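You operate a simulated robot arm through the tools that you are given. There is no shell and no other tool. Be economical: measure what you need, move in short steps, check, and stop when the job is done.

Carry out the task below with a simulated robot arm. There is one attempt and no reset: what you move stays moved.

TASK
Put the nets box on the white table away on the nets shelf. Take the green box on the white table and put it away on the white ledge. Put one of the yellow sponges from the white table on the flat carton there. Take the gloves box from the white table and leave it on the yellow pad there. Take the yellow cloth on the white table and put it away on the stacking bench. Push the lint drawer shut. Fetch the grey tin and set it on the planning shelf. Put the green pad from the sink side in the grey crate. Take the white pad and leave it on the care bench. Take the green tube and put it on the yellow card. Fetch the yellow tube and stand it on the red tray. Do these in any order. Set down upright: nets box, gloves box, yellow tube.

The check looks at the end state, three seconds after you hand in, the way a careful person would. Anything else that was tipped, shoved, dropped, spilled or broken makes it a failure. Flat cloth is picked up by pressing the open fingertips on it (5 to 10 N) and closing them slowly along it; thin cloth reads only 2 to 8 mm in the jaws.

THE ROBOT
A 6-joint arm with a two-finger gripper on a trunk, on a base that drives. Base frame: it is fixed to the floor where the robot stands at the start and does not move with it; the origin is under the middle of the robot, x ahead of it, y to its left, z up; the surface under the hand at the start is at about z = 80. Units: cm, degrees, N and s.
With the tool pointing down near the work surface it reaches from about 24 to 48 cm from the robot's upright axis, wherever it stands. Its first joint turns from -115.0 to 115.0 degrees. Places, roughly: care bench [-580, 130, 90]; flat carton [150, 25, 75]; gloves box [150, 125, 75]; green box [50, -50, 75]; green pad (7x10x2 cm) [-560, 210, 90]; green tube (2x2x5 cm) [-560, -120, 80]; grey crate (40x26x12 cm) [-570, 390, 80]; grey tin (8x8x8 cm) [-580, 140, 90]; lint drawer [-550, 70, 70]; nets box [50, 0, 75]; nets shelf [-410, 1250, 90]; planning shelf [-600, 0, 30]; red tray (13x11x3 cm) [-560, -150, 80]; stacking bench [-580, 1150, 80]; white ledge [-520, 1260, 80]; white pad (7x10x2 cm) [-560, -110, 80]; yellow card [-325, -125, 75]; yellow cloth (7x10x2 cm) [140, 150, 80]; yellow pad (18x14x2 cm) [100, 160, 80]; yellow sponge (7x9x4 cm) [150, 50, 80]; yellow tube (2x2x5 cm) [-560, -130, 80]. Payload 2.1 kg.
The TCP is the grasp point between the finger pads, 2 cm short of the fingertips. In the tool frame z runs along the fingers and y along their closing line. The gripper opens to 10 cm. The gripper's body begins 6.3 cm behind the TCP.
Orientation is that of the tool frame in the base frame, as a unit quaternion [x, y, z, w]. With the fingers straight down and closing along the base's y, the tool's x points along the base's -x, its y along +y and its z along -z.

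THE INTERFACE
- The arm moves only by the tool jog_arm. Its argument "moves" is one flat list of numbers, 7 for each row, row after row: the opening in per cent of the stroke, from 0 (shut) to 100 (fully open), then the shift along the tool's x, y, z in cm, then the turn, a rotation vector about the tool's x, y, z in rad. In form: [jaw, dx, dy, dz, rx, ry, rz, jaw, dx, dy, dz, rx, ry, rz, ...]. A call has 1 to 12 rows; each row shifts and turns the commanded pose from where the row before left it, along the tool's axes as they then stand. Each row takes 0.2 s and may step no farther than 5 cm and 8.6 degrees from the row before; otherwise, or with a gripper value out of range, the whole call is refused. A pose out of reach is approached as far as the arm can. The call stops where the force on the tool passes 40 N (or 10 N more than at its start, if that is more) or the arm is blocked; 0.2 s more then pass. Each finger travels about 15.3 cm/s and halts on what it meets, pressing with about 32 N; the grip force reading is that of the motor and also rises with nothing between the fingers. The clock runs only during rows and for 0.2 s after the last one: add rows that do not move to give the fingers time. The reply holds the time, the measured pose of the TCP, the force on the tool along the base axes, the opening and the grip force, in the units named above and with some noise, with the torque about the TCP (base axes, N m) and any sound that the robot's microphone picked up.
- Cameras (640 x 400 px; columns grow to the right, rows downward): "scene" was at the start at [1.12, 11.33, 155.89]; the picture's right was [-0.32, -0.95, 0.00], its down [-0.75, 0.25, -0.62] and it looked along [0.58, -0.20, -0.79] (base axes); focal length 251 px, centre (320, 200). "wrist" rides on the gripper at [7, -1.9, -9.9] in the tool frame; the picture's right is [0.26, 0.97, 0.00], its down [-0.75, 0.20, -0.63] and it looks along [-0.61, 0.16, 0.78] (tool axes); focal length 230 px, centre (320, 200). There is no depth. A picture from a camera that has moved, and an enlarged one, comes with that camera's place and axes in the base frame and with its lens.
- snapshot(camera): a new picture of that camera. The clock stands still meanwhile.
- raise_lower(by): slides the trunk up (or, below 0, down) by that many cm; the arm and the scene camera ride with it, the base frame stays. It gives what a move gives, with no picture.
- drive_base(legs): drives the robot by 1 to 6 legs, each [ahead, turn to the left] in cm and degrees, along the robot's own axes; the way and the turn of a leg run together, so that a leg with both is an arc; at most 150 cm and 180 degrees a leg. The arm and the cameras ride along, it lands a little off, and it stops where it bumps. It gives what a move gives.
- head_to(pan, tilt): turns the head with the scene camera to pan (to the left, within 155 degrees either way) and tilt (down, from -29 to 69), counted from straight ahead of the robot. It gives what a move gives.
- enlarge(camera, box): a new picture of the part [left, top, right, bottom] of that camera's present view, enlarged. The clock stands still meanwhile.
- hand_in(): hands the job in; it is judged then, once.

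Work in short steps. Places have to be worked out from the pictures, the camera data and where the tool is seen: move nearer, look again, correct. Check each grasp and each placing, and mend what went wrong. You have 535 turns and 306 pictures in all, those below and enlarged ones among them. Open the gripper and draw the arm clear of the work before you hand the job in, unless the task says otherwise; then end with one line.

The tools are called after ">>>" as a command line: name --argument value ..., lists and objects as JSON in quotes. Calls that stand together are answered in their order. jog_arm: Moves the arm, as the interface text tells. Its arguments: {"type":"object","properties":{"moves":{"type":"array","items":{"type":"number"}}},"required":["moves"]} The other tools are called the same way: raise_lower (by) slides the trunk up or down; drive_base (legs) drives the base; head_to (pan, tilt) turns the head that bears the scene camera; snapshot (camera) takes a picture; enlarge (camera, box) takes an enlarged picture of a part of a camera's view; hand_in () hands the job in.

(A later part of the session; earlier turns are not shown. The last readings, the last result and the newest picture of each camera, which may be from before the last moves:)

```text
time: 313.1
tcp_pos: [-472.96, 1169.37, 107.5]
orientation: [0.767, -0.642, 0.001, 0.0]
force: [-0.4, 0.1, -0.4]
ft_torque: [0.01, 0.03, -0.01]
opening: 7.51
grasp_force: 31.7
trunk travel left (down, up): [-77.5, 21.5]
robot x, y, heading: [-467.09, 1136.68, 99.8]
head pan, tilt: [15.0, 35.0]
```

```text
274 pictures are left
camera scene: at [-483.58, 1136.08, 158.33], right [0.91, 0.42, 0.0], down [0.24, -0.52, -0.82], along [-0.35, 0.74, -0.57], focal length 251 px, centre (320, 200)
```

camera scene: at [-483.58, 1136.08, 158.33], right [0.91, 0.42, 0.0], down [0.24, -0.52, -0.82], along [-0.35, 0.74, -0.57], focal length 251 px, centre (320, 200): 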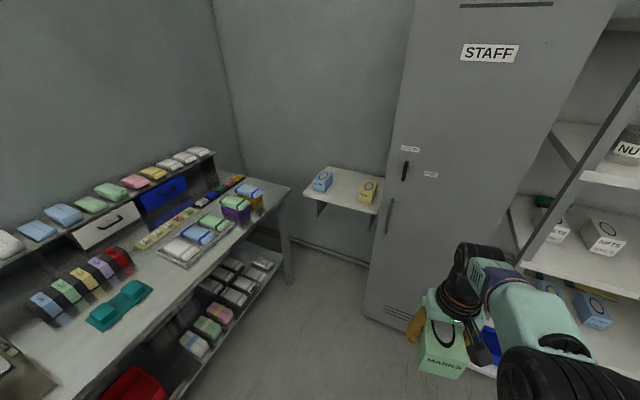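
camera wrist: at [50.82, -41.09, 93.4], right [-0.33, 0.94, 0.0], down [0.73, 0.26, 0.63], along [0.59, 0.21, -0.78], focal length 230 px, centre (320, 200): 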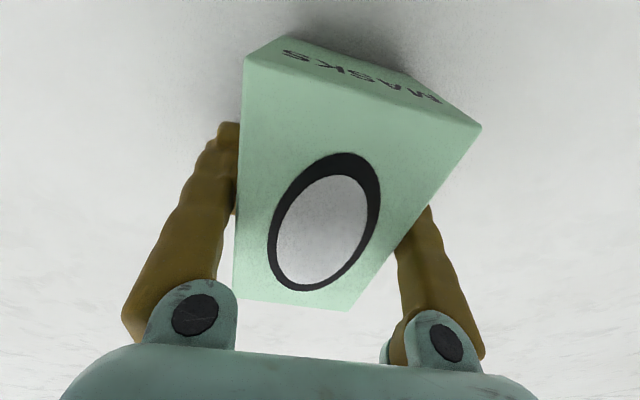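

>>> enlarge --camera "scene" --box '[230, 140, 420, 260]'

>>> enlarge --camera "scene" --box '[10, 140, 300, 330]'

```text
3.33 times, centred on (325, 200) of scene
camera zoom: at [-483.58, 1136.08, 158.33], right [0.91, 0.42, 0.0], down [0.24, -0.52, -0.82], along [-0.35, 0.74, -0.57], focal length 838 px, centre (303, 200)
```

zoom: 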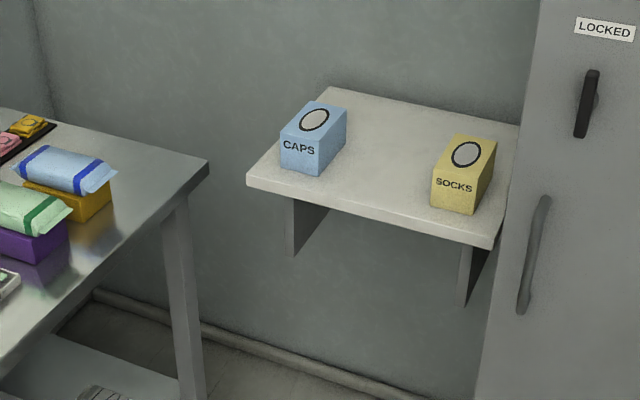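

```text
2.11 times, centred on (155, 235) of scene
camera zoom: at [-483.58, 1136.08, 158.33], right [0.91, 0.42, 0.0], down [0.24, -0.52, -0.82], along [-0.35, 0.74, -0.57], focal length 529 px, centre (667, 126)
```

zoom: 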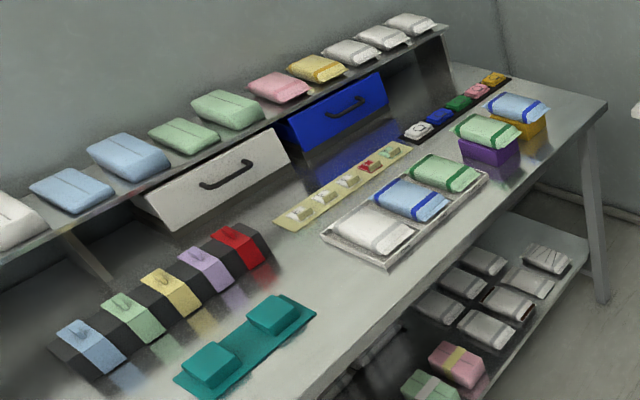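

Ledge: x -543..-500, y 1239..1277, z≈80; free gap between CAPS and SOCKS is centred at x≈-522. I'll reposition to stand straight in front of it, reversing so that the arm keeps clear of the bench.

>>> drive_base --legs '[[0, -80], [-56, 0], [0, 70]]'

```text
time: 322.9
tcp_pos: [-520.9, 1150.88, 107.41]
orientation: [-0.696, 0.719, 0.0, 0.0]
force: [-0.1, 0.7, -1.5]
ft_torque: [-0.01, 0.0, -0.01]
opening: 7.5
grasp_force: 32.2
trunk travel left (down, up): [-77.5, 21.5]
robot x, y, heading: [-522.18, 1117.63, 88.1]
head pan, tilt: [15.0, 35.0]
```

>>> drive_base --legs '[[0, 2.5], [85, 0]]'

>>> snapshot --camera "wrist"

>>> head_to --pan 0 --tilt 55

>>> snapshot --camera "scene"

```text
time: 327.7
tcp_pos: [-523.49, 1232.93, 107.4]
orientation: [0.714, -0.7, 0.0, 0.0]
force: [0.6, 0.6, -1.2]
ft_torque: [0.01, -0.02, 0.0]
opening: 7.47
grasp_force: 32.4
trunk travel left (down, up): [-77.5, 21.5]
robot x, y, heading: [-522.86, 1199.9, 90.9]
head pan, tilt: [15.0, 35.0]
```

```text
271 pictures are left
camera wrist: at [-521.44, 1226.03, 117.27], right [-0.96, -0.28, 0.0], down [-0.22, 0.75, 0.63], along [-0.17, 0.6, -0.78], focal length 230 px, centre (320, 200)
```

wrist: 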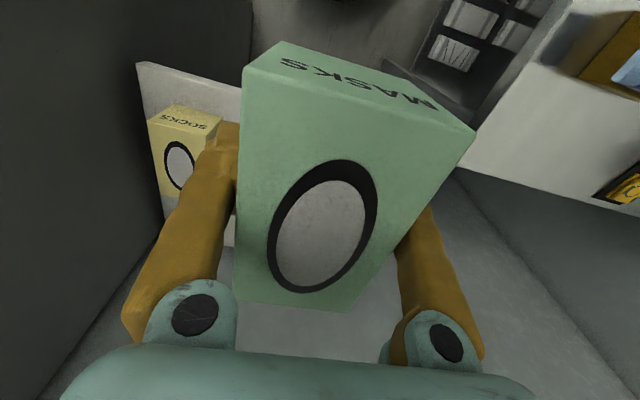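

```text
time: 328.5
tcp_pos: [-523.41, 1233.01, 107.5]
orientation: [0.715, -0.699, 0.001, 0.0]
force: [-0.1, 0.0, -1.4]
ft_torque: [0.02, -0.01, 0.02]
opening: 7.54
grasp_force: 32.3
trunk travel left (down, up): [-77.5, 21.5]
robot x, y, heading: [-522.72, 1200.1, 90.8]
head pan, tilt: [0.0, 55.0]
```

```text
270 pictures are left
camera scene: at [-536.89, 1200.62, 155.5], right [1.0, 0.02, 0.0], down [0.01, -0.82, -0.57], along [-0.01, 0.57, -0.82], focal length 251 px, centre (320, 200)
```

scene: 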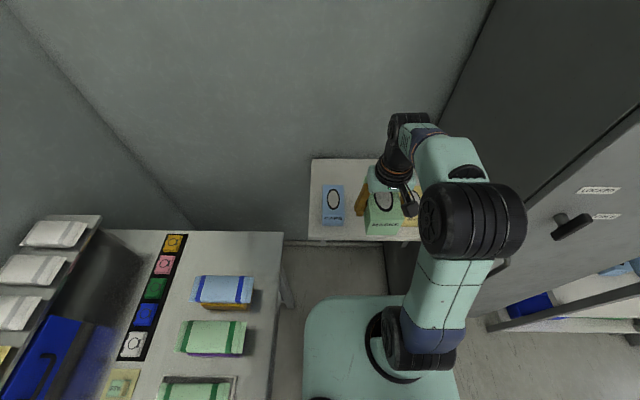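

Drive 3 cm nearer, then reach over the gap at z≈95, shifting slightly right.

>>> drive_base --legs '[[3, 0]]'

>>> jog_arm --moves '[30, -3.3, -0.6, 2.5, 0, 0, 0, 30, -3.3, -0.6, 2.5, 0, 0, 0, 30, -3.3, -0.6, 2.5, 0, 0, 0, 30, -3.3, -0.6, 2.5, 0, 0, 0]'

>>> snapshot --camera "scene"

>>> snapshot --camera "wrist"

```text
time: 329.3
tcp_pos: [-523.54, 1235.44, 107.56]
orientation: [0.714, -0.7, -0.001, -0.002]
force: [-0.4, 0.3, -1.5]
ft_torque: [0.03, 0.01, 0.01]
opening: 7.51
grasp_force: 32.0
trunk travel left (down, up): [-77.5, 21.5]
robot x, y, heading: [-522.91, 1202.8, 90.7]
head pan, tilt: [0.0, 55.0]
```

```text
time: 330.3
tcp_pos: [-521.15, 1249.41, 97.19]
orientation: [0.714, -0.7, 0.001, 0.001]
force: [0.3, 1.0, -1.8]
ft_torque: [-0.04, 0.03, 0.0]
opening: 7.51
grasp_force: 31.9
trunk travel left (down, up): [-77.5, 21.5]
robot x, y, heading: [-522.73, 1202.55, 90.9]
head pan, tilt: [0.0, 55.0]
```

```text
269 pictures are left
camera scene: at [-536.88, 1203.7, 155.5], right [1.0, 0.02, 0.0], down [0.01, -0.82, -0.57], along [-0.01, 0.57, -0.82], focal length 251 px, centre (320, 200)
```

scene: 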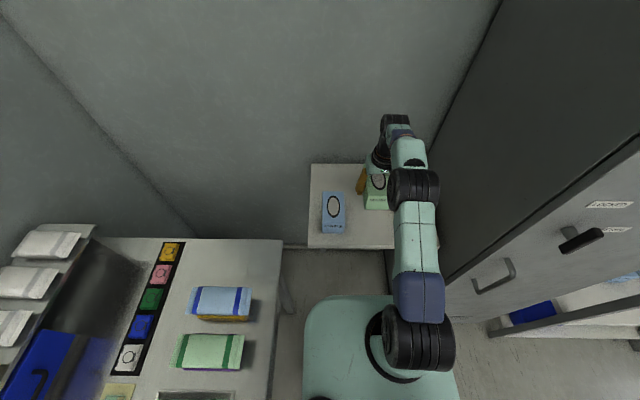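

```text
268 pictures are left
camera wrist: at [-519.1, 1242.43, 107.1], right [-0.96, -0.28, 0.0], down [-0.22, 0.75, 0.63], along [-0.17, 0.6, -0.78], focal length 230 px, centre (320, 200)
```

wrist: 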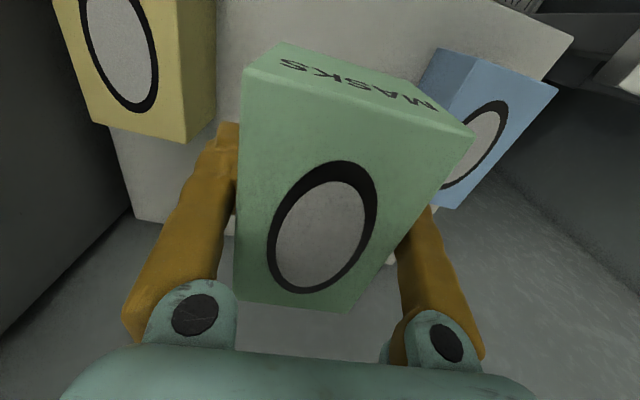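

Centred between the neighbours. Lower.

>>> jog_arm --moves '[30, 0, 0, 4, 0, 0, 0, 30, 0, 0, 4, 0, 0, 0, 30, 0, 0, 2.5, 0, 0, 0, 30, 0, 0, 1.5, 0, 0, 0, 30, 0, 0, 0.6, 0, 0, 0, 30, 0, 0, 0, 0, 0, 0]'

```text
time: 331.5
tcp_pos: [-521.14, 1249.22, 86.03]
orientation: [0.714, -0.7, -0.007, -0.008]
force: [0.0, -5.0, 23.3]
ft_torque: [-0.91, 0.09, 0.01]
opening: 7.5
grasp_force: 31.8
trunk travel left (down, up): [-77.5, 21.5]
robot x, y, heading: [-522.74, 1202.43, 90.8]
head pan, tilt: [0.0, 55.0]
stopped in row 5: the force on the tool passed its limit at 48 N (the readings are from after the stop); the commanded pose is now the measured one
```

Touched down at TCP 86 (ledge ≈82.5). Ease up slightly, release, and look.

>>> jog_arm --moves '[30, 0, 0, -0.2, 0, 0, 0, 82, 0, 0, 0, 0, 0, 0, 97, 0, 0, 0, 0, 0, 0, 97, 0, 0, -2, 0, 0, 0]'

>>> snapshot --camera "wrist"

```text
time: 332.5
tcp_pos: [-521.35, 1249.66, 87.95]
orientation: [0.714, -0.7, -0.005, -0.006]
force: [-0.9, -0.1, -0.1]
ft_torque: [0.0, -0.04, -0.02]
opening: 9.69
grasp_force: 0.1
trunk travel left (down, up): [-77.5, 21.5]
robot x, y, heading: [-522.89, 1202.88, 90.7]
head pan, tilt: [0.0, 55.0]
```

```text
267 pictures are left
camera wrist: at [-519.32, 1242.45, 97.61], right [-0.96, -0.28, -0.01], down [-0.22, 0.74, 0.64], along [-0.17, 0.62, -0.77], focal length 230 px, centre (320, 200)
```

wrist: 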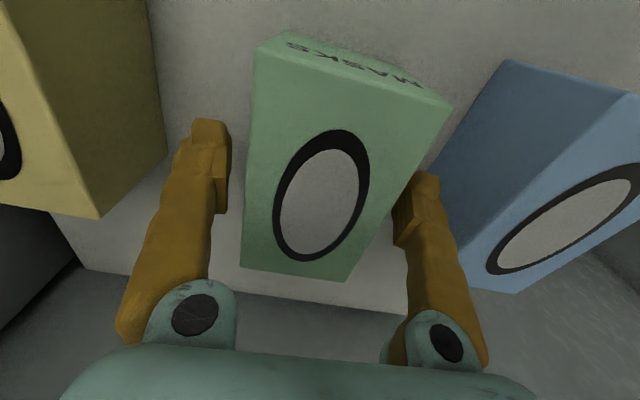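

Box stands square on the ledge. Raise, retract, and take a look at the stacking bench to my left for later.

>>> jog_arm --moves '[97, 0, 0, -4.5, 0, 0, 0, 97, 0, 0, -4.5, 0, 0, 0, 97, 0, 0, -4.5, 0, 0, 0, 97, 3, 0, -3.5, 0, 0, 0, 97, 4, 0, -2, 0, 0, 0, 97, 4, 0, 0, 0, 0, 0, 97, 4, 0, 0, 0, 0, 0]'

>>> head_to --pan 60 --tilt 50

>>> snapshot --camera "scene"

```text
time: 334.1
tcp_pos: [-520.74, 1233.83, 106.78]
orientation: [0.714, -0.7, -0.006, -0.007]
force: [0.7, -0.2, -0.4]
ft_torque: [0.01, -0.04, -0.01]
opening: 9.7
grasp_force: 0.1
trunk travel left (down, up): [-77.5, 21.5]
robot x, y, heading: [-523.0, 1202.78, 90.9]
head pan, tilt: [0.0, 55.0]
```

```text
time: 335.4
tcp_pos: [-520.86, 1234.08, 106.63]
orientation: [0.714, -0.7, -0.005, -0.005]
force: [-0.2, 0.2, -0.3]
ft_torque: [0.0, -0.01, -0.01]
opening: 9.69
grasp_force: 0.0
trunk travel left (down, up): [-77.5, 21.5]
robot x, y, heading: [-522.66, 1202.28, 91.0]
head pan, tilt: [60.0, 50.0]
```

```text
266 pictures are left
camera scene: at [-543.53, 1200.01, 156.15], right [0.49, 0.87, 0.0], down [0.67, -0.37, -0.64], along [-0.56, 0.31, -0.77], focal length 251 px, centre (320, 200)
```

scene: 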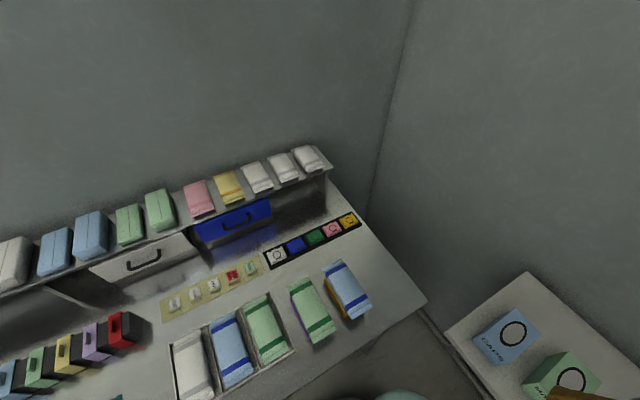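

Free spots on the bench noted (e.g. right end near (-568, 1233)). Now drive back to the white table for the rest.

>>> drive_base --legs '[[-85, 0], [0, -91], [150, 0], [50, 0], [0, -18], [150, 0]]'

```text
time: 361.5
tcp_pos: [-148.11, 1064.01, 106.79]
orientation: [0.134, 0.991, -0.002, 0.009]
force: [0.5, -0.8, 0.2]
ft_torque: [0.04, 0.0, 0.03]
opening: 9.69
grasp_force: 0.0
trunk travel left (down, up): [-77.5, 21.5]
robot x, y, heading: [-177.16, 1075.21, -15.5]
head pan, tilt: [60.0, 50.0]
```

>>> drive_base --legs '[[0, -24], [148, 0], [0, -42], [150, 0]]'

```text
time: 379.0
tcp_pos: [-25.35, 805.18, 106.67]
orientation: [0.635, 0.772, -0.006, 0.006]
force: [0.1, -0.2, 0.2]
ft_torque: [0.02, 0.02, 0.0]
opening: 9.7
grasp_force: 0.1
trunk travel left (down, up): [-77.5, 21.5]
robot x, y, heading: [-28.63, 836.27, -78.9]
head pan, tilt: [60.0, 50.0]
```

>>> drive_base --legs '[[0, -11], [150, 0], [150, 0], [120, 0]]'

>>> head_to --pan 45 --tilt 20

>>> snapshot --camera "scene"

```text
time: 399.6
tcp_pos: [-38.61, 392.04, 106.74]
orientation: [0.723, 0.691, -0.006, 0.004]
force: [0.8, -0.3, -0.6]
ft_torque: [0.0, 0.0, 0.02]
opening: 9.71
grasp_force: 0.0
trunk travel left (down, up): [-77.5, 21.5]
robot x, y, heading: [-34.37, 422.98, -92.7]
head pan, tilt: [60.0, 50.0]
```

```text
time: 400.6
tcp_pos: [-38.55, 392.22, 106.72]
orientation: [0.722, 0.692, -0.006, 0.005]
force: [0.4, 0.2, -0.2]
ft_torque: [-0.03, -0.01, -0.04]
opening: 9.69
grasp_force: 0.2
trunk travel left (down, up): [-77.5, 21.5]
robot x, y, heading: [-34.34, 423.04, -92.4]
head pan, tilt: [45.0, 20.0]
```

```text
265 pictures are left
camera scene: at [-13.95, 421.29, 160.7], right [-0.74, -0.67, 0.0], down [-0.23, 0.25, -0.94], along [0.63, -0.7, -0.34], focal length 251 px, centre (320, 200)
```

scene: 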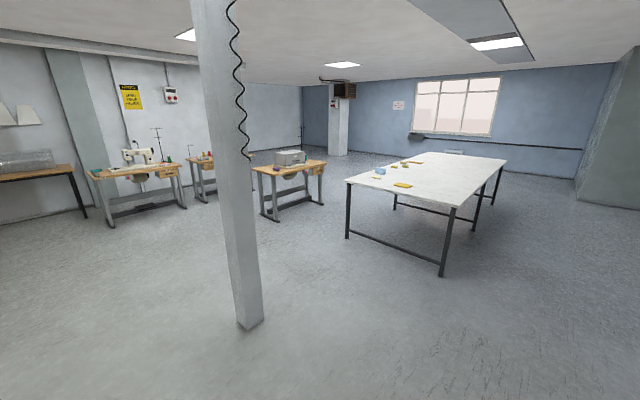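

The post is at (134, 342) and the table's far side aisle (x 160–267) is clear. Drive round the left end to the far side.

>>> drive_base --legs '[[0, 34], [150, 0], [30, 0], [0, 37], [150, 0], [14, 0]]'

```text
time: 421.0
tcp_pos: [238.92, 193.71, 106.63]
orientation: [0.191, 0.982, -0.003, 0.008]
force: [-0.5, 0.6, 0.5]
ft_torque: [0.02, -0.03, -0.05]
opening: 9.72
grasp_force: 0.0
trunk travel left (down, up): [-77.5, 21.5]
robot x, y, heading: [211.08, 208.02, -22.3]
head pan, tilt: [45.0, 20.0]
```

>>> drive_base --legs '[[0, -72], [84, 0], [84, 0], [0, -86]]'

>>> head_to --pan 0 --tilt 45

>>> snapshot --camera "scene"

```text
time: 436.5
tcp_pos: [167.57, 42.45, 106.74]
orientation: [1.0, -0.019, -0.008, -0.002]
force: [-0.4, 0.1, -0.2]
ft_torque: [-0.02, 0.01, 0.04]
opening: 9.67
grasp_force: 0.0
trunk travel left (down, up): [-77.5, 21.5]
robot x, y, heading: [198.77, 38.45, 177.8]
head pan, tilt: [45.0, 20.0]
```

```text
time: 437.6
tcp_pos: [167.67, 42.48, 106.69]
orientation: [1.0, -0.018, -0.007, -0.001]
force: [-0.6, -0.1, 0.4]
ft_torque: [0.01, 0.01, -0.01]
opening: 9.71
grasp_force: 0.3
trunk travel left (down, up): [-77.5, 21.5]
robot x, y, heading: [198.59, 38.14, 177.9]
head pan, tilt: [0.0, 45.0]
```

```text
264 pictures are left
camera scene: at [196.02, 24.5, 156.84], right [0.04, 1.0, 0.0], down [0.71, -0.03, -0.71], along [-0.71, 0.03, -0.71], focal length 251 px, centre (320, 200)
```

scene: 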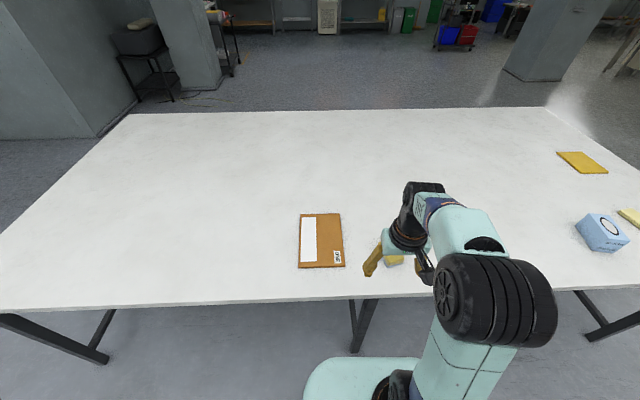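

>>> snapshot --camera "wrist"

```text
263 pictures are left
camera wrist: at [174.83, 44.03, 116.39], right [0.22, -0.97, -0.01], down [-0.75, -0.17, 0.64], along [-0.63, -0.14, -0.77], focal length 230 px, centre (320, 200)
```

wrist: 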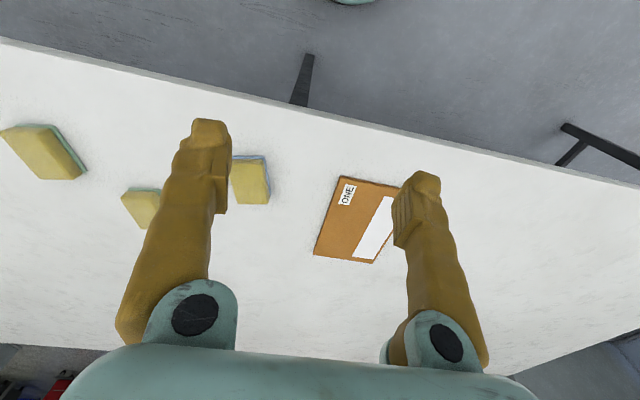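

Edge 12 cm closer, and move the hand left a bit to see the near sponge.

>>> drive_base --legs '[[12, 0]]'

>>> jog_arm --moves '[100, 0, -4, 2, 0, 0, 0, 100, 0, -4, 3, 0, 0, 0]'

>>> snapshot --camera "wrist"

```text
time: 438.9
tcp_pos: [155.9, 43.06, 106.81]
orientation: [1.0, -0.018, -0.008, -0.001]
force: [0.4, -0.6, 1.3]
ft_torque: [0.0, 0.01, 0.02]
opening: 9.68
grasp_force: 0.1
trunk travel left (down, up): [-77.5, 21.5]
robot x, y, heading: [186.84, 39.09, 177.8]
head pan, tilt: [0.0, 45.0]
```

```text
time: 439.5
tcp_pos: [155.93, 51.3, 101.64]
orientation: [1.0, -0.019, -0.006, 0.001]
force: [-0.5, 0.3, 0.3]
ft_torque: [-0.01, -0.01, 0.03]
opening: 10.01
grasp_force: 0.0
trunk travel left (down, up): [-77.5, 21.5]
robot x, y, heading: [186.64, 39.12, 177.8]
head pan, tilt: [0.0, 45.0]
```

```text
262 pictures are left
camera wrist: at [163.09, 52.82, 111.22], right [0.22, -0.97, 0.0], down [-0.75, -0.17, 0.64], along [-0.62, -0.14, -0.77], focal length 230 px, centre (320, 200)
```

wrist: 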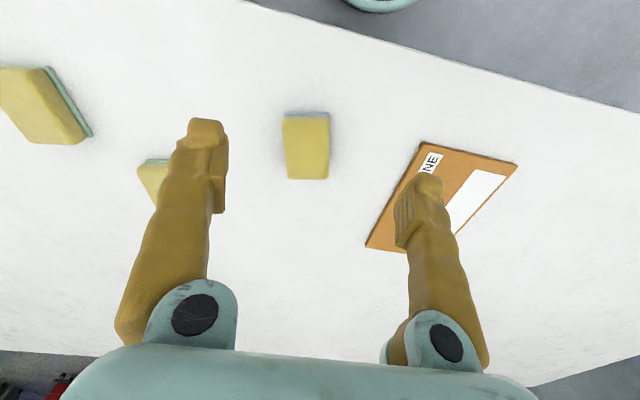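

Sponge centre ≈ (148.9, 51.4), turned ~11°. Move over it, align and lower to check.

>>> jog_arm --moves '[100, -3.5, 0.1, 2.5, 0, 0, 0, 100, -3.5, 0.1, 2.5, 0, 0, 0, 100, 0, 0, 3, 0, 0, -0.117, 100, 0, 0, 3, 0, 0, -0.117]'

>>> snapshot --camera "wrist"

```text
time: 440.5
tcp_pos: [148.67, 51.03, 90.48]
orientation: [0.995, 0.1, -0.006, -0.003]
force: [0.1, -0.1, -0.6]
ft_torque: [0.02, 0.0, 0.01]
opening: 9.99
grasp_force: 0.1
trunk travel left (down, up): [-77.5, 21.5]
robot x, y, heading: [186.67, 39.03, 177.6]
head pan, tilt: [0.0, 45.0]
```

```text
261 pictures are left
camera wrist: at [155.27, 54.18, 100.21], right [0.44, -0.9, -0.01], down [-0.69, -0.35, 0.64], along [-0.58, -0.28, -0.77], focal length 230 px, centre (320, 200)
```

wrist: 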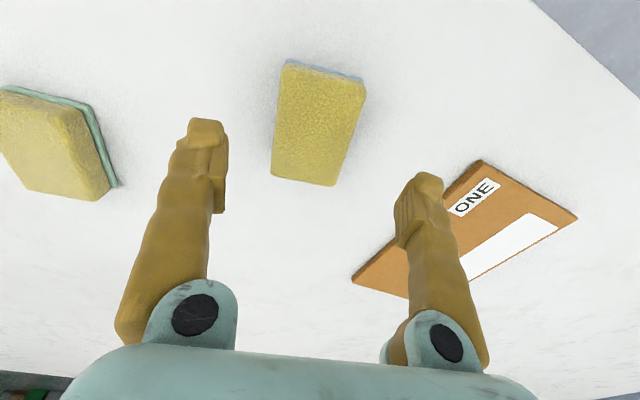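

Aligned. Descend and close.

>>> jog_arm --moves '[100, 0, 0, 4, 0, 0, 0, 100, 0, 0, 3.8, 0, 0, 0, 20, 0, 0, 0, 0, 0, 0, 20, 0, 0, 0, 0, 0, 0, 20, 0, 0, 0, 0, 0, 0, 20, 0, 0, -3, 0, 0, 0, 20, 0, 0, -4, 0, 0, 0]'

>>> snapshot --camera "wrist"

```text
time: 442.1
tcp_pos: [148.6, 51.45, 90.16]
orientation: [0.995, 0.098, -0.008, -0.002]
force: [-0.5, 0.2, 0.3]
ft_torque: [0.0, -0.02, 0.0]
opening: 6.03
grasp_force: 31.9
trunk travel left (down, up): [-77.5, 21.5]
robot x, y, heading: [186.52, 39.47, 177.6]
head pan, tilt: [0.0, 45.0]
```

```text
260 pictures are left
camera wrist: at [155.35, 54.64, 99.82], right [0.44, -0.9, -0.01], down [-0.69, -0.34, 0.64], along [-0.58, -0.28, -0.77], focal length 230 px, centre (320, 200)
```

wrist: 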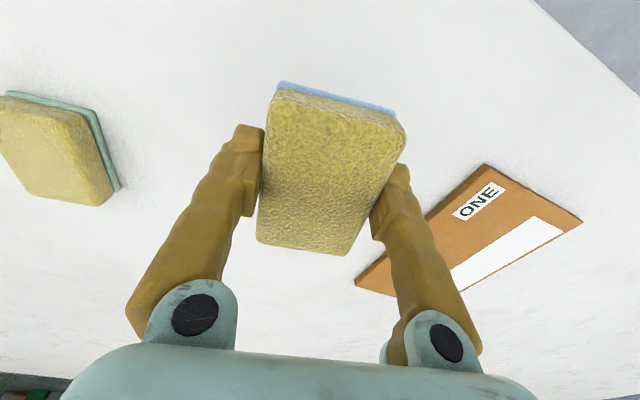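

Sponge held. Carry it over the carton's middle.

>>> jog_arm --moves '[20, -2.17, 4.16, 0, 0, 0, 0, 20, -2.17, 4.16, 0, 0, 0, 0, 20, -2.17, 4.16, 0, 0, 0, 0, 20, -2.17, 4.16, 0, 0, 0, 0, 20, -2.17, 4.16, 0, 0, 0, 0, 20, 0, 0, 0, 0, 0, 0.1, 20, 0, 0, 0, 0, 0, 0.1]'

>>> snapshot --camera "wrist"

```text
time: 443.7
tcp_pos: [142.05, 28.69, 90.17]
orientation: [1.0, -0.002, -0.008, 0.0]
force: [0.1, -1.4, -0.1]
ft_torque: [0.0, 0.02, 0.02]
opening: 6.0
grasp_force: 31.8
trunk travel left (down, up): [-77.5, 21.5]
robot x, y, heading: [186.74, 39.33, 177.7]
head pan, tilt: [0.0, 45.0]
```

```text
259 pictures are left
camera wrist: at [149.19, 30.5, 99.86], right [0.25, -0.97, -0.01], down [-0.74, -0.2, 0.64], along [-0.62, -0.16, -0.77], focal length 230 px, centre (320, 200)
```

wrist: 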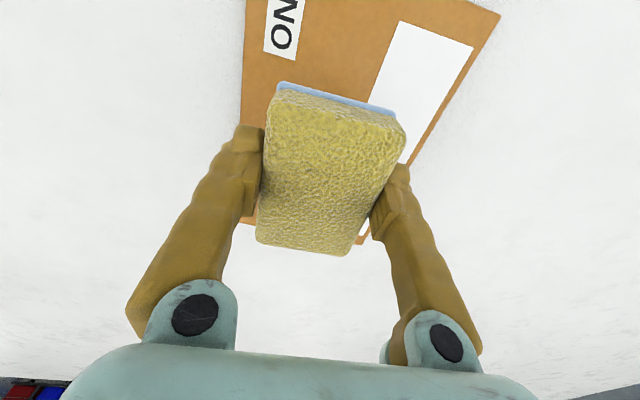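

>>> jog_arm --moves '[20, 0, 1, 3, 0, 0, 0, 20, 0, 0, 2.5, 0, 0, 0, 20, 0, 0, 0.6, 0, 0, 0, 20, 0, 0, 0.4, 0, 0, 0, 20, 0, 0, 0, 0, 0, 0]'

```text
time: 444.9
tcp_pos: [142.09, 27.81, 83.65]
orientation: [1.0, -0.001, -0.011, -0.001]
force: [-3.0, -1.0, 15.5]
ft_torque: [0.12, -0.26, 0.05]
opening: 6.01
grasp_force: 32.4
trunk travel left (down, up): [-77.5, 21.5]
robot x, y, heading: [186.72, 38.87, 177.5]
head pan, tilt: [0.0, 45.0]
```

Contact (15 N). Release and rise.

>>> jog_arm --moves '[65, 0, 0, -0.2, 0, 0, 0, 90, 0, 0, 0, 0, 0, 0, 90, 0, 0, -3, 0, 0, 0, 90, 0, 0, -4.5, 0, 0, 0, 90, 0, 0, -4.5, 0, 0, 0, 90, 4, 0, -3, 0, 0, 0, 90, 4, 0, -3, 0, 0, 0]'

>>> snapshot --camera "wrist"

```text
time: 446.5
tcp_pos: [150.64, 27.96, 101.83]
orientation: [1.0, -0.001, -0.008, 0.0]
force: [0.9, 0.0, -0.8]
ft_torque: [0.02, 0.03, 0.02]
opening: 9.01
grasp_force: 0.1
trunk travel left (down, up): [-77.5, 21.5]
robot x, y, heading: [187.16, 39.28, 177.8]
head pan, tilt: [0.0, 45.0]
```

```text
258 pictures are left
camera wrist: at [157.82, 29.65, 111.47], right [0.25, -0.97, -0.01], down [-0.74, -0.2, 0.64], along [-0.62, -0.16, -0.77], focal length 230 px, centre (320, 200)
```

wrist: 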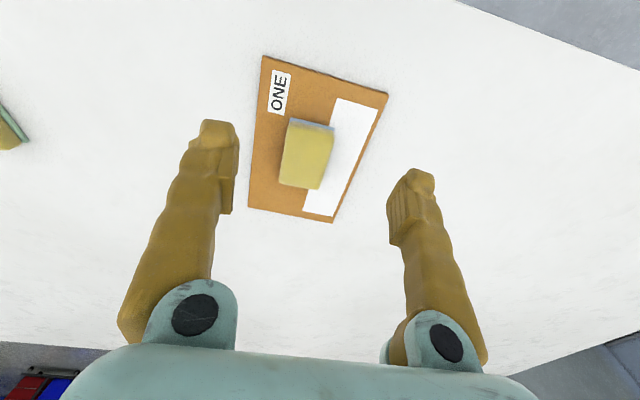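

Sponge lies on the carton. Move up the far side to the gloves box.

>>> drive_base --legs '[[-14, 0], [0, -88], [86, 0], [0, 90]]'

>>> snapshot --camera "wrist"

>>> snapshot --camera "scene"

```text
time: 459.6
tcp_pos: [166.31, 113.99, 101.58]
orientation: [1.0, 0.003, -0.008, 0.0]
force: [-0.1, -0.5, -0.7]
ft_torque: [0.02, -0.02, 0.0]
opening: 8.99
grasp_force: 0.1
trunk travel left (down, up): [-77.5, 21.5]
robot x, y, heading: [202.49, 125.41, 178.0]
head pan, tilt: [0.0, 45.0]
```

```text
257 pictures are left
camera wrist: at [173.43, 115.86, 111.38], right [0.26, -0.96, -0.01], down [-0.74, -0.21, 0.64], along [-0.62, -0.16, -0.77], focal length 230 px, centre (320, 200)
```

wrist: 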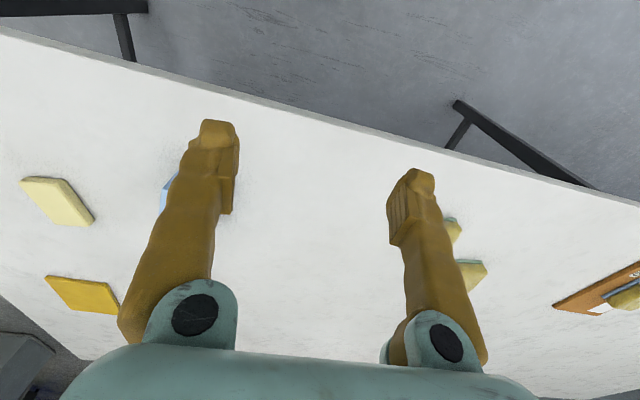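

```text
256 pictures are left
camera scene: at [199.95, 111.49, 156.84], right [0.03, 1.0, 0.0], down [0.71, -0.02, -0.71], along [-0.71, 0.02, -0.71], focal length 251 px, centre (320, 200)
```

scene: 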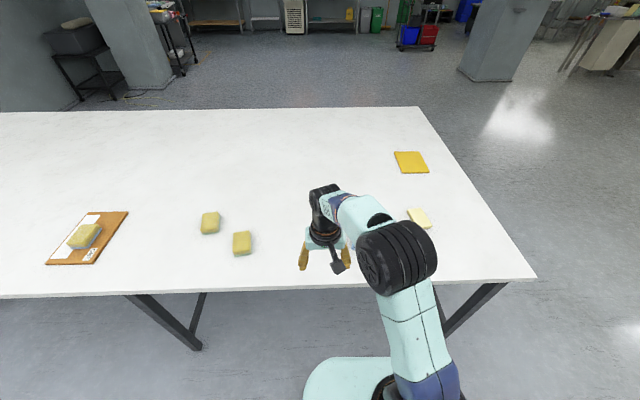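

>>> drive_base --legs '[[15, 0]]'

>>> jog_arm --moves '[100, 0, -4, 0, 0, 0, 0, 100, 0, -4, 0, 0, 0, 0, 100, 0, -4, 0, 0, 0, 0]'

>>> snapshot --camera "wrist"

```text
time: 460.9
tcp_pos: [151.04, 114.68, 101.74]
orientation: [1.0, 0.001, -0.007, -0.001]
force: [0.6, 0.3, 0.0]
ft_torque: [-0.02, -0.01, 0.01]
opening: 9.01
grasp_force: 0.0
trunk travel left (down, up): [-77.5, 21.5]
robot x, y, heading: [187.09, 126.28, 177.9]
head pan, tilt: [0.0, 45.0]
```

```text
time: 461.8
tcp_pos: [151.16, 126.81, 101.94]
orientation: [1.0, 0.001, -0.008, -0.001]
force: [-0.3, 0.1, -0.1]
ft_torque: [-0.03, 0.0, 0.02]
opening: 9.98
grasp_force: 0.0
trunk travel left (down, up): [-77.5, 21.5]
robot x, y, heading: [187.7, 126.38, 177.8]
head pan, tilt: [0.0, 45.0]
```

```text
255 pictures are left
camera wrist: at [158.27, 128.66, 111.52], right [0.26, -0.97, -0.01], down [-0.74, -0.2, 0.64], along [-0.62, -0.16, -0.77], focal length 230 px, centre (320, 200)
```

wrist: 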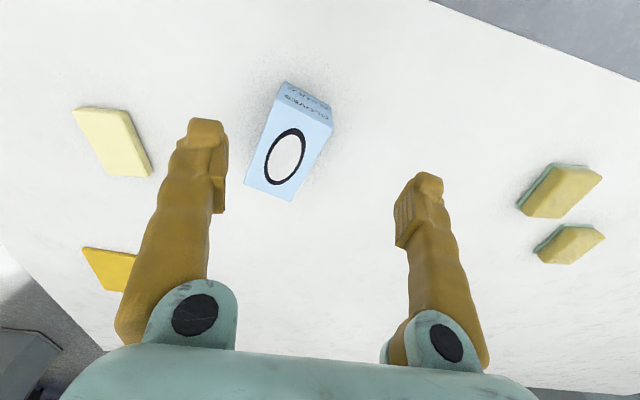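

Gloves box centre ≈ (143.3, 129.3), turned -13°. Align and descend to 90.

>>> jog_arm --moves '[100, -3.6, -1.1, 2.5, 0, 0, 0, 100, -3.6, -1.1, 2.5, 0, 0, 0, 100, 0, 0, 3, 0, 0, 0.112, 100, 0, 0, 3, 0, 0, 0.112]'

>>> snapshot --camera "wrist"

```text
time: 462.8
tcp_pos: [143.39, 128.84, 90.94]
orientation: [0.994, -0.112, -0.008, 0.0]
force: [0.0, -0.2, 0.2]
ft_torque: [0.02, -0.04, 0.0]
opening: 10.01
grasp_force: 0.0
trunk travel left (down, up): [-77.5, 21.5]
robot x, y, heading: [186.79, 126.32, 178.0]
head pan, tilt: [0.0, 45.0]
```

```text
254 pictures are left
camera wrist: at [150.82, 129.06, 100.56], right [0.04, -1.0, 0.0], down [-0.77, -0.03, 0.64], along [-0.64, -0.02, -0.77], focal length 230 px, centre (320, 200)
```

wrist: 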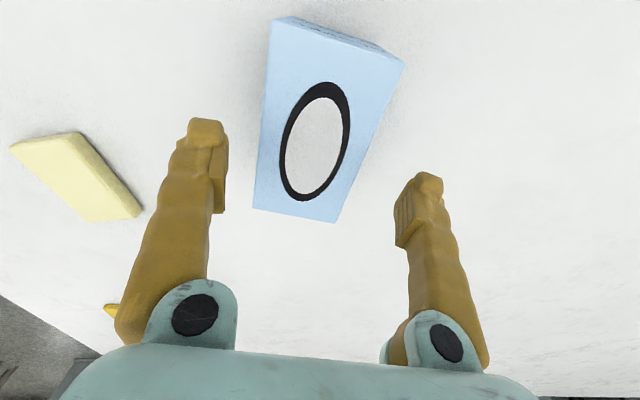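

>>> jog_arm --moves '[100, 0.3, -0.6, 3.7, 0, 0, 0, 100, 0, 0, 3.7, 0, 0, 0, 30, 0, 0, 0, 0, 0, 0, 30, 0, 0, 0, 0, 0, 0, 30, 0, 0, 0, 0, 0, 0]'

>>> snapshot --camera "wrist"

```text
time: 463.9
tcp_pos: [143.58, 129.72, 83.29]
orientation: [0.994, -0.111, -0.008, 0.0]
force: [0.3, -0.3, 1.6]
ft_torque: [0.06, 0.01, 0.0]
opening: 7.14
grasp_force: 31.8
trunk travel left (down, up): [-77.5, 21.5]
robot x, y, heading: [187.34, 125.82, 177.9]
head pan, tilt: [0.0, 45.0]
```

```text
253 pictures are left
camera wrist: at [151.06, 129.88, 93.07], right [0.04, -1.0, 0.0], down [-0.77, -0.03, 0.64], along [-0.64, -0.02, -0.77], focal length 230 px, centre (320, 200)
```

wrist: 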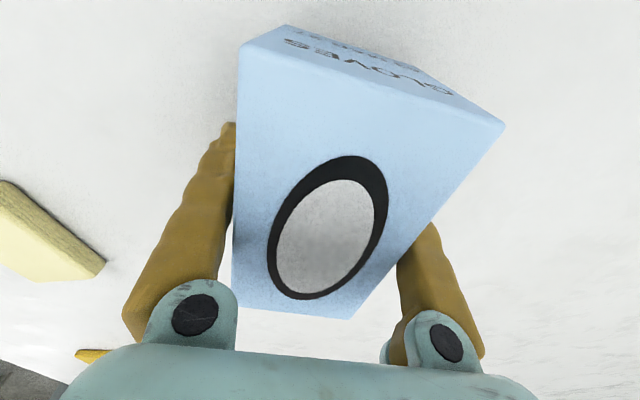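

Gripped. Lift, retract, straighten, then drive round to the table's left end facing the yellow pad at (98, 161).

>>> jog_arm --moves '[30, 0, 0, -3, 0, 0, 0, 30, 0, 0, -4.5, 0, 0, 0, 30, 1, 0, -4.5, 0, 0, -0.1, 30, 3, 0, -3.5, 0, 0, -0.1, 30, 3.5, 0, -3.5, 0, 0, 0, 30, 3.5, 0, -3, 0, 0, 0]'

>>> drive_base --legs '[[-16, 0], [0, -88], [116, 0], [0, 90], [105, 0], [0, 90]]'

>>> snapshot --camera "scene"

```text
time: 465.4
tcp_pos: [155.4, 128.75, 105.23]
orientation: [1.0, -0.01, -0.008, -0.002]
force: [0.1, -0.2, -1.1]
ft_torque: [-0.02, 0.02, 0.01]
opening: 7.2
grasp_force: 31.2
trunk travel left (down, up): [-77.5, 21.5]
robot x, y, heading: [187.38, 126.14, 177.9]
head pan, tilt: [0.0, 45.0]
```

```text
time: 488.8
tcp_pos: [95.72, 217.47, 105.15]
orientation: [0.724, 0.69, -0.007, 0.004]
force: [-0.2, -0.6, -0.2]
ft_torque: [0.03, -0.01, 0.04]
opening: 7.21
grasp_force: 32.4
trunk travel left (down, up): [-77.5, 21.5]
robot x, y, heading: [99.01, 249.42, -93.8]
head pan, tilt: [0.0, 45.0]
```

```text
252 pictures are left
camera scene: at [112.99, 246.15, 156.84], right [-1.0, 0.06, 0.0], down [0.04, 0.71, -0.71], along [-0.04, -0.71, -0.71], focal length 251 px, centre (320, 200)
```

scene: 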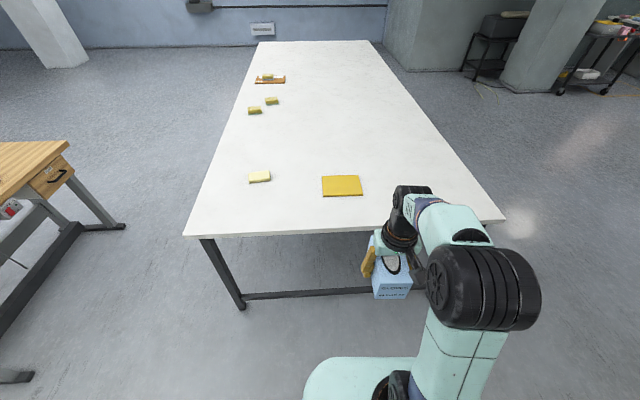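

>>> drive_base --legs '[[0, 3.5], [42, 0]]'

>>> snapshot --camera "wrist"

```text
time: 491.8
tcp_pos: [97.32, 175.82, 105.05]
orientation: [0.703, 0.711, -0.007, 0.005]
force: [-0.6, 0.8, -1.4]
ft_torque: [0.0, -0.02, 0.0]
opening: 7.2
grasp_force: 32.1
trunk travel left (down, up): [-77.5, 21.5]
robot x, y, heading: [98.71, 207.63, -90.4]
head pan, tilt: [0.0, 45.0]
```

```text
251 pictures are left
camera wrist: at [95.48, 182.96, 114.87], right [0.96, 0.27, -0.01], down [0.21, -0.74, 0.64], along [0.17, -0.62, -0.77], focal length 230 px, centre (320, 200)
```

wrist: 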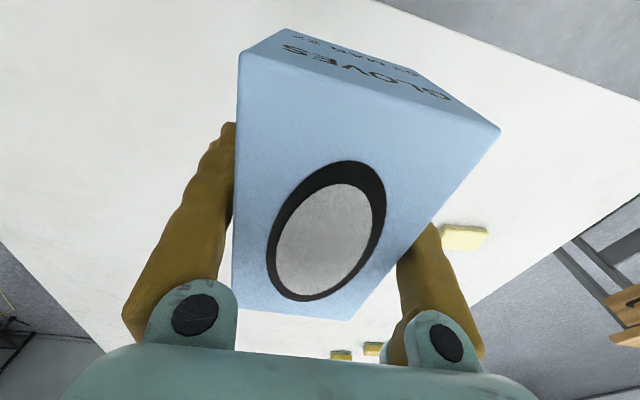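

>>> jog_arm --moves '[30, -3.7, 0.3, 2.5, 0, 0, 0, 30, -3.7, 0.3, 2.5, 0, 0, 0, 30, -3.7, 0.3, 2.5, 0, 0, 0, 30, -3.7, 0.2, 2.5, 0, 0, 0, 30, 0, 0, 3.5, 0, 0, 0]'

>>> snapshot --camera "scene"

>>> snapshot --camera "wrist"

```text
time: 493.0
tcp_pos: [98.74, 161.01, 91.91]
orientation: [0.703, 0.711, -0.005, 0.005]
force: [-0.1, -0.6, -1.0]
ft_torque: [0.0, 0.01, 0.0]
opening: 7.22
grasp_force: 31.9
trunk travel left (down, up): [-77.5, 21.5]
robot x, y, heading: [99.01, 208.07, -90.1]
head pan, tilt: [0.0, 45.0]
```

```text
250 pictures are left
camera scene: at [112.98, 205.51, 156.84], right [-1.0, 0.01, 0.0], down [0.0, 0.71, -0.71], along [0.0, -0.71, -0.71], focal length 251 px, centre (320, 200)
```

scene: 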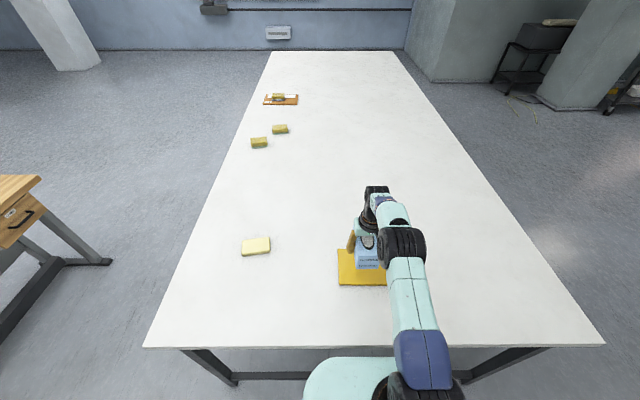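

```text
249 pictures are left
camera wrist: at [96.75, 168.02, 101.5], right [0.96, 0.27, -0.01], down [0.21, -0.74, 0.64], along [0.17, -0.62, -0.77], focal length 230 px, centre (320, 200)
```

wrist: 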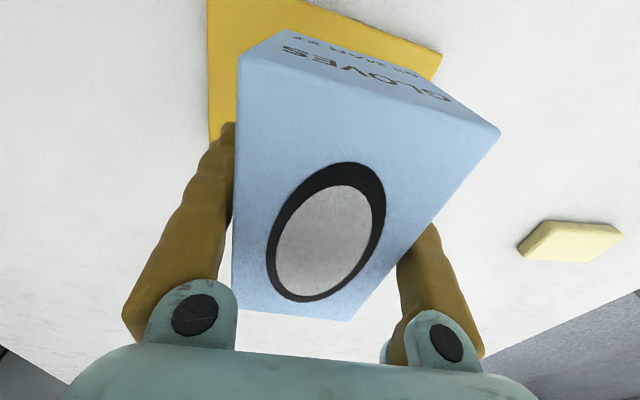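

>>> jog_arm --moves '[30, 0.4, -0.3, 3, 0, 0, 0, 30, 0, 0, 2.3, 0, 0, 0, 30, 0, 0, 0.6, 0, 0, 0, 30, 0, 0, 0.5, 0, 0, 0, 30, 0, 0, 0, 0, 0, 0]'

```text
time: 494.2
tcp_pos: [98.33, 161.31, 85.45]
orientation: [0.703, 0.711, -0.006, 0.005]
force: [0.4, 0.0, -0.9]
ft_torque: [0.02, 0.05, -0.01]
opening: 7.16
grasp_force: 31.8
trunk travel left (down, up): [-77.5, 21.5]
robot x, y, heading: [99.05, 207.99, -90.2]
head pan, tilt: [0.0, 45.0]
```

>>> jog_arm --moves '[30, 0, 0, 0.4, 0, 0, 0, 30, 0, 0, 0.3, 0, 0, 0, 30, 0, 0, 0.3, 0, 0, 0, 30, 0, 0, 0, 0, 0, 0]'

```text
time: 495.2
tcp_pos: [98.4, 161.11, 84.48]
orientation: [0.703, 0.711, -0.006, 0.005]
force: [-0.7, 0.8, -1.1]
ft_torque: [0.01, 0.0, -0.01]
opening: 7.18
grasp_force: 32.0
trunk travel left (down, up): [-77.5, 21.5]
robot x, y, heading: [99.15, 208.05, -90.3]
head pan, tilt: [0.0, 45.0]
```

>>> jog_arm --moves '[30, 0, 0, 0.3, 0, 0, 0, 30, 0, 0, 0.3, 0, 0, 0, 30, 0, 0, 0, 0, 0, 0]'

```text
time: 496.1
tcp_pos: [98.36, 161.08, 84.38]
orientation: [0.704, 0.71, -0.01, 0.01]
force: [0.6, 4.0, 20.7]
ft_torque: [1.14, -0.09, 0.0]
opening: 7.2
grasp_force: 31.8
trunk travel left (down, up): [-77.5, 21.5]
robot x, y, heading: [99.04, 207.83, -90.4]
head pan, tilt: [0.0, 45.0]
stopped in row 3: the force on the tool passed its limit at 41 N (the readings are from after the stop); the commanded pose is now the measured one
```

Contact. Release, rise and check.

>>> jog_arm --moves '[30, 0, 0, -0.2, 0, 0, 0, 82, 0, 0, 0, 0, 0, 0, 97, 0, 0, 0, 0, 0, 0, 97, 0, 0, -4, 0, 0, 0, 97, 0, 0, -4.5, 0, 0, 0, 97, 1, 0, -4.5, 0, 0, 0, 97, 4, 0, -2.5, 0, 0, 0]'

>>> snapshot --camera "wrist"

```text
time: 497.7
tcp_pos: [98.61, 166.25, 99.75]
orientation: [0.703, 0.711, -0.009, 0.008]
force: [0.0, 0.7, 0.3]
ft_torque: [-0.04, 0.0, -0.02]
opening: 9.7
grasp_force: 0.1
trunk travel left (down, up): [-77.5, 21.5]
robot x, y, heading: [98.98, 207.92, -90.3]
head pan, tilt: [0.0, 45.0]
```

```text
248 pictures are left
camera wrist: at [96.84, 173.41, 109.4], right [0.96, 0.27, -0.01], down [0.21, -0.73, 0.65], along [0.17, -0.63, -0.76], focal length 230 px, centre (320, 200)
```

wrist: 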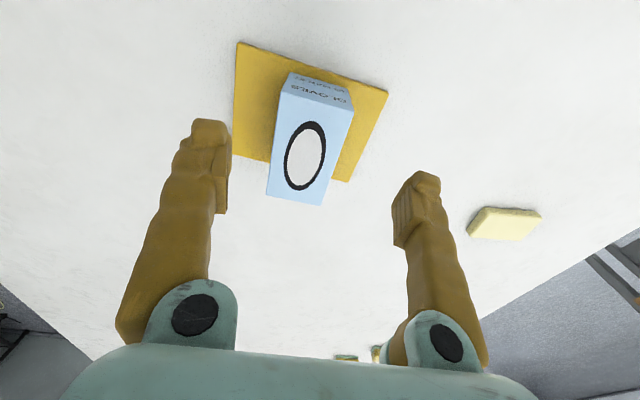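

Gloves box is on the pad. Now a closer look at the yellow cloth.

>>> enlarge --camera "wrist" --box '[440, 180, 580, 270]'

>>> drive_base --legs '[[-42, 0], [0, 90], [101, 0], [0, -90], [90, 0], [0, -90]]'

```text
4.44 times, centred on (510, 225) of wrist
camera zoom: at [96.84, 173.41, 109.4], right [0.96, 0.27, -0.01], down [0.21, -0.73, 0.65], along [0.17, -0.63, -0.76], focal length 1022 px, centre (-524, 89)
```

zoom: 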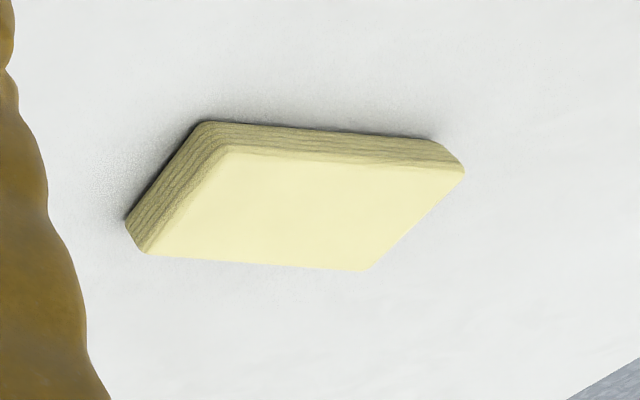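

```text
time: 520.9
tcp_pos: [154.55, 160.16, 99.61]
orientation: [1.0, 0.007, -0.011, 0.0]
force: [0.2, -0.6, 0.3]
ft_torque: [0.0, -0.01, -0.01]
opening: 9.71
grasp_force: 0.1
trunk travel left (down, up): [-77.5, 21.5]
robot x, y, heading: [196.33, 159.72, 179.8]
head pan, tilt: [0.0, 45.0]
```

It is a folded block ~2 cm thick, so a side grip works. Move nearer and look.

>>> drive_base --legs '[[11.5, 0]]'

>>> snapshot --camera "wrist"

```text
time: 522.1
tcp_pos: [143.04, 160.35, 99.66]
orientation: [1.0, 0.005, -0.012, 0.0]
force: [-0.4, -0.3, 0.7]
ft_torque: [-0.02, 0.03, 0.01]
opening: 9.7
grasp_force: 0.0
trunk travel left (down, up): [-77.5, 21.5]
robot x, y, heading: [184.88, 160.32, 179.6]
head pan, tilt: [0.0, 45.0]
```

```text
246 pictures are left
camera wrist: at [150.3, 162.09, 109.34], right [0.27, -0.96, -0.01], down [-0.73, -0.21, 0.65], along [-0.63, -0.17, -0.76], focal length 230 px, centre (320, 200)
```

wrist: 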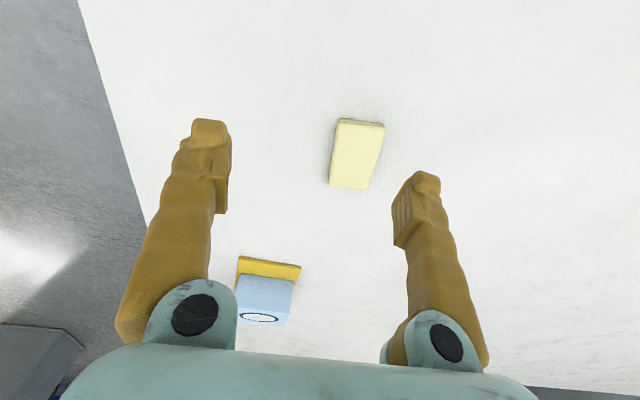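

>>> drive_base --legs '[[1.5, 0]]'

>>> jog_arm --moves '[100, 0, 3.3, 2, 0, 0, -0.109, 100, -3, 3, 2, 0, 0, -0.109, 100, -0.6, 0, 4, 0, 0, 0]'

>>> snapshot --camera "wrist"

```text
time: 522.9
tcp_pos: [141.73, 160.24, 99.77]
orientation: [1.0, 0.006, -0.012, -0.001]
force: [0.0, -0.1, 0.8]
ft_torque: [-0.01, 0.05, 0.0]
opening: 9.71
grasp_force: 0.1
trunk travel left (down, up): [-77.5, 21.5]
robot x, y, heading: [183.63, 159.88, 179.7]
head pan, tilt: [0.0, 45.0]
```

```text
time: 523.7
tcp_pos: [138.09, 153.49, 91.65]
orientation: [0.993, 0.115, -0.01, -0.003]
force: [0.1, 0.3, -0.1]
ft_torque: [-0.03, -0.05, -0.02]
opening: 10.01
grasp_force: 0.0
trunk travel left (down, up): [-77.5, 21.5]
robot x, y, heading: [183.58, 160.05, 179.6]
head pan, tilt: [0.0, 45.0]
```

```text
245 pictures are left
camera wrist: at [144.7, 156.84, 101.3], right [0.47, -0.88, -0.01], down [-0.67, -0.37, 0.64], along [-0.57, -0.3, -0.76], focal length 230 px, centre (320, 200)
```

wrist: 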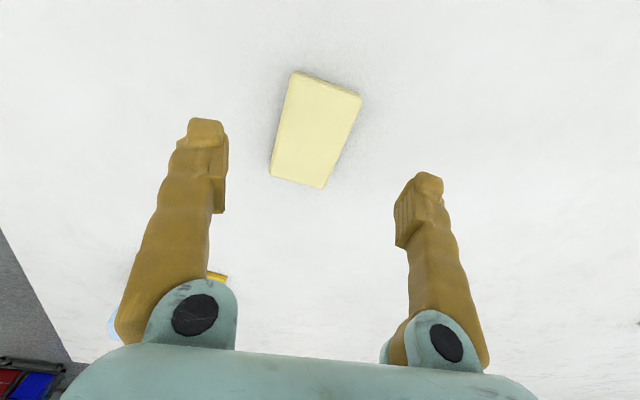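

Centred. Descend with the tips just above the table and close slowly.

>>> jog_arm --moves '[100, -0.7, 0, 4, 0, 0, 0, 100, 0, 0, 4, 0, 0, 0, 100, 0, 0, 1.4, 0, 0, 0, 75, 0, 0, 0, 0, 0, 0, 60, 0, 0, 0, 0, 0, 0, 40, 0, 0, 0, 0, 0, 0, 20, 0, 0, 0, 0, 0, 0, 20, 0, 0, 0, 0, 0, 0]'

>>> snapshot --camera "wrist"

```text
time: 525.5
tcp_pos: [137.33, 153.22, 82.52]
orientation: [0.993, 0.115, -0.012, -0.002]
force: [-0.1, -0.6, -1.3]
ft_torque: [0.0, 0.01, 0.02]
opening: 6.03
grasp_force: 32.4
trunk travel left (down, up): [-77.5, 21.5]
robot x, y, heading: [183.66, 160.07, 179.6]
head pan, tilt: [0.0, 45.0]
```

```text
244 pictures are left
camera wrist: at [143.96, 156.54, 92.14], right [0.47, -0.88, -0.01], down [-0.67, -0.37, 0.64], along [-0.57, -0.3, -0.76], focal length 230 px, centre (320, 200)
```

wrist: 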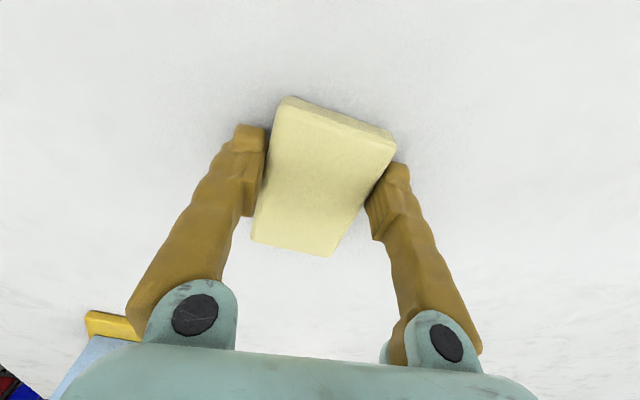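

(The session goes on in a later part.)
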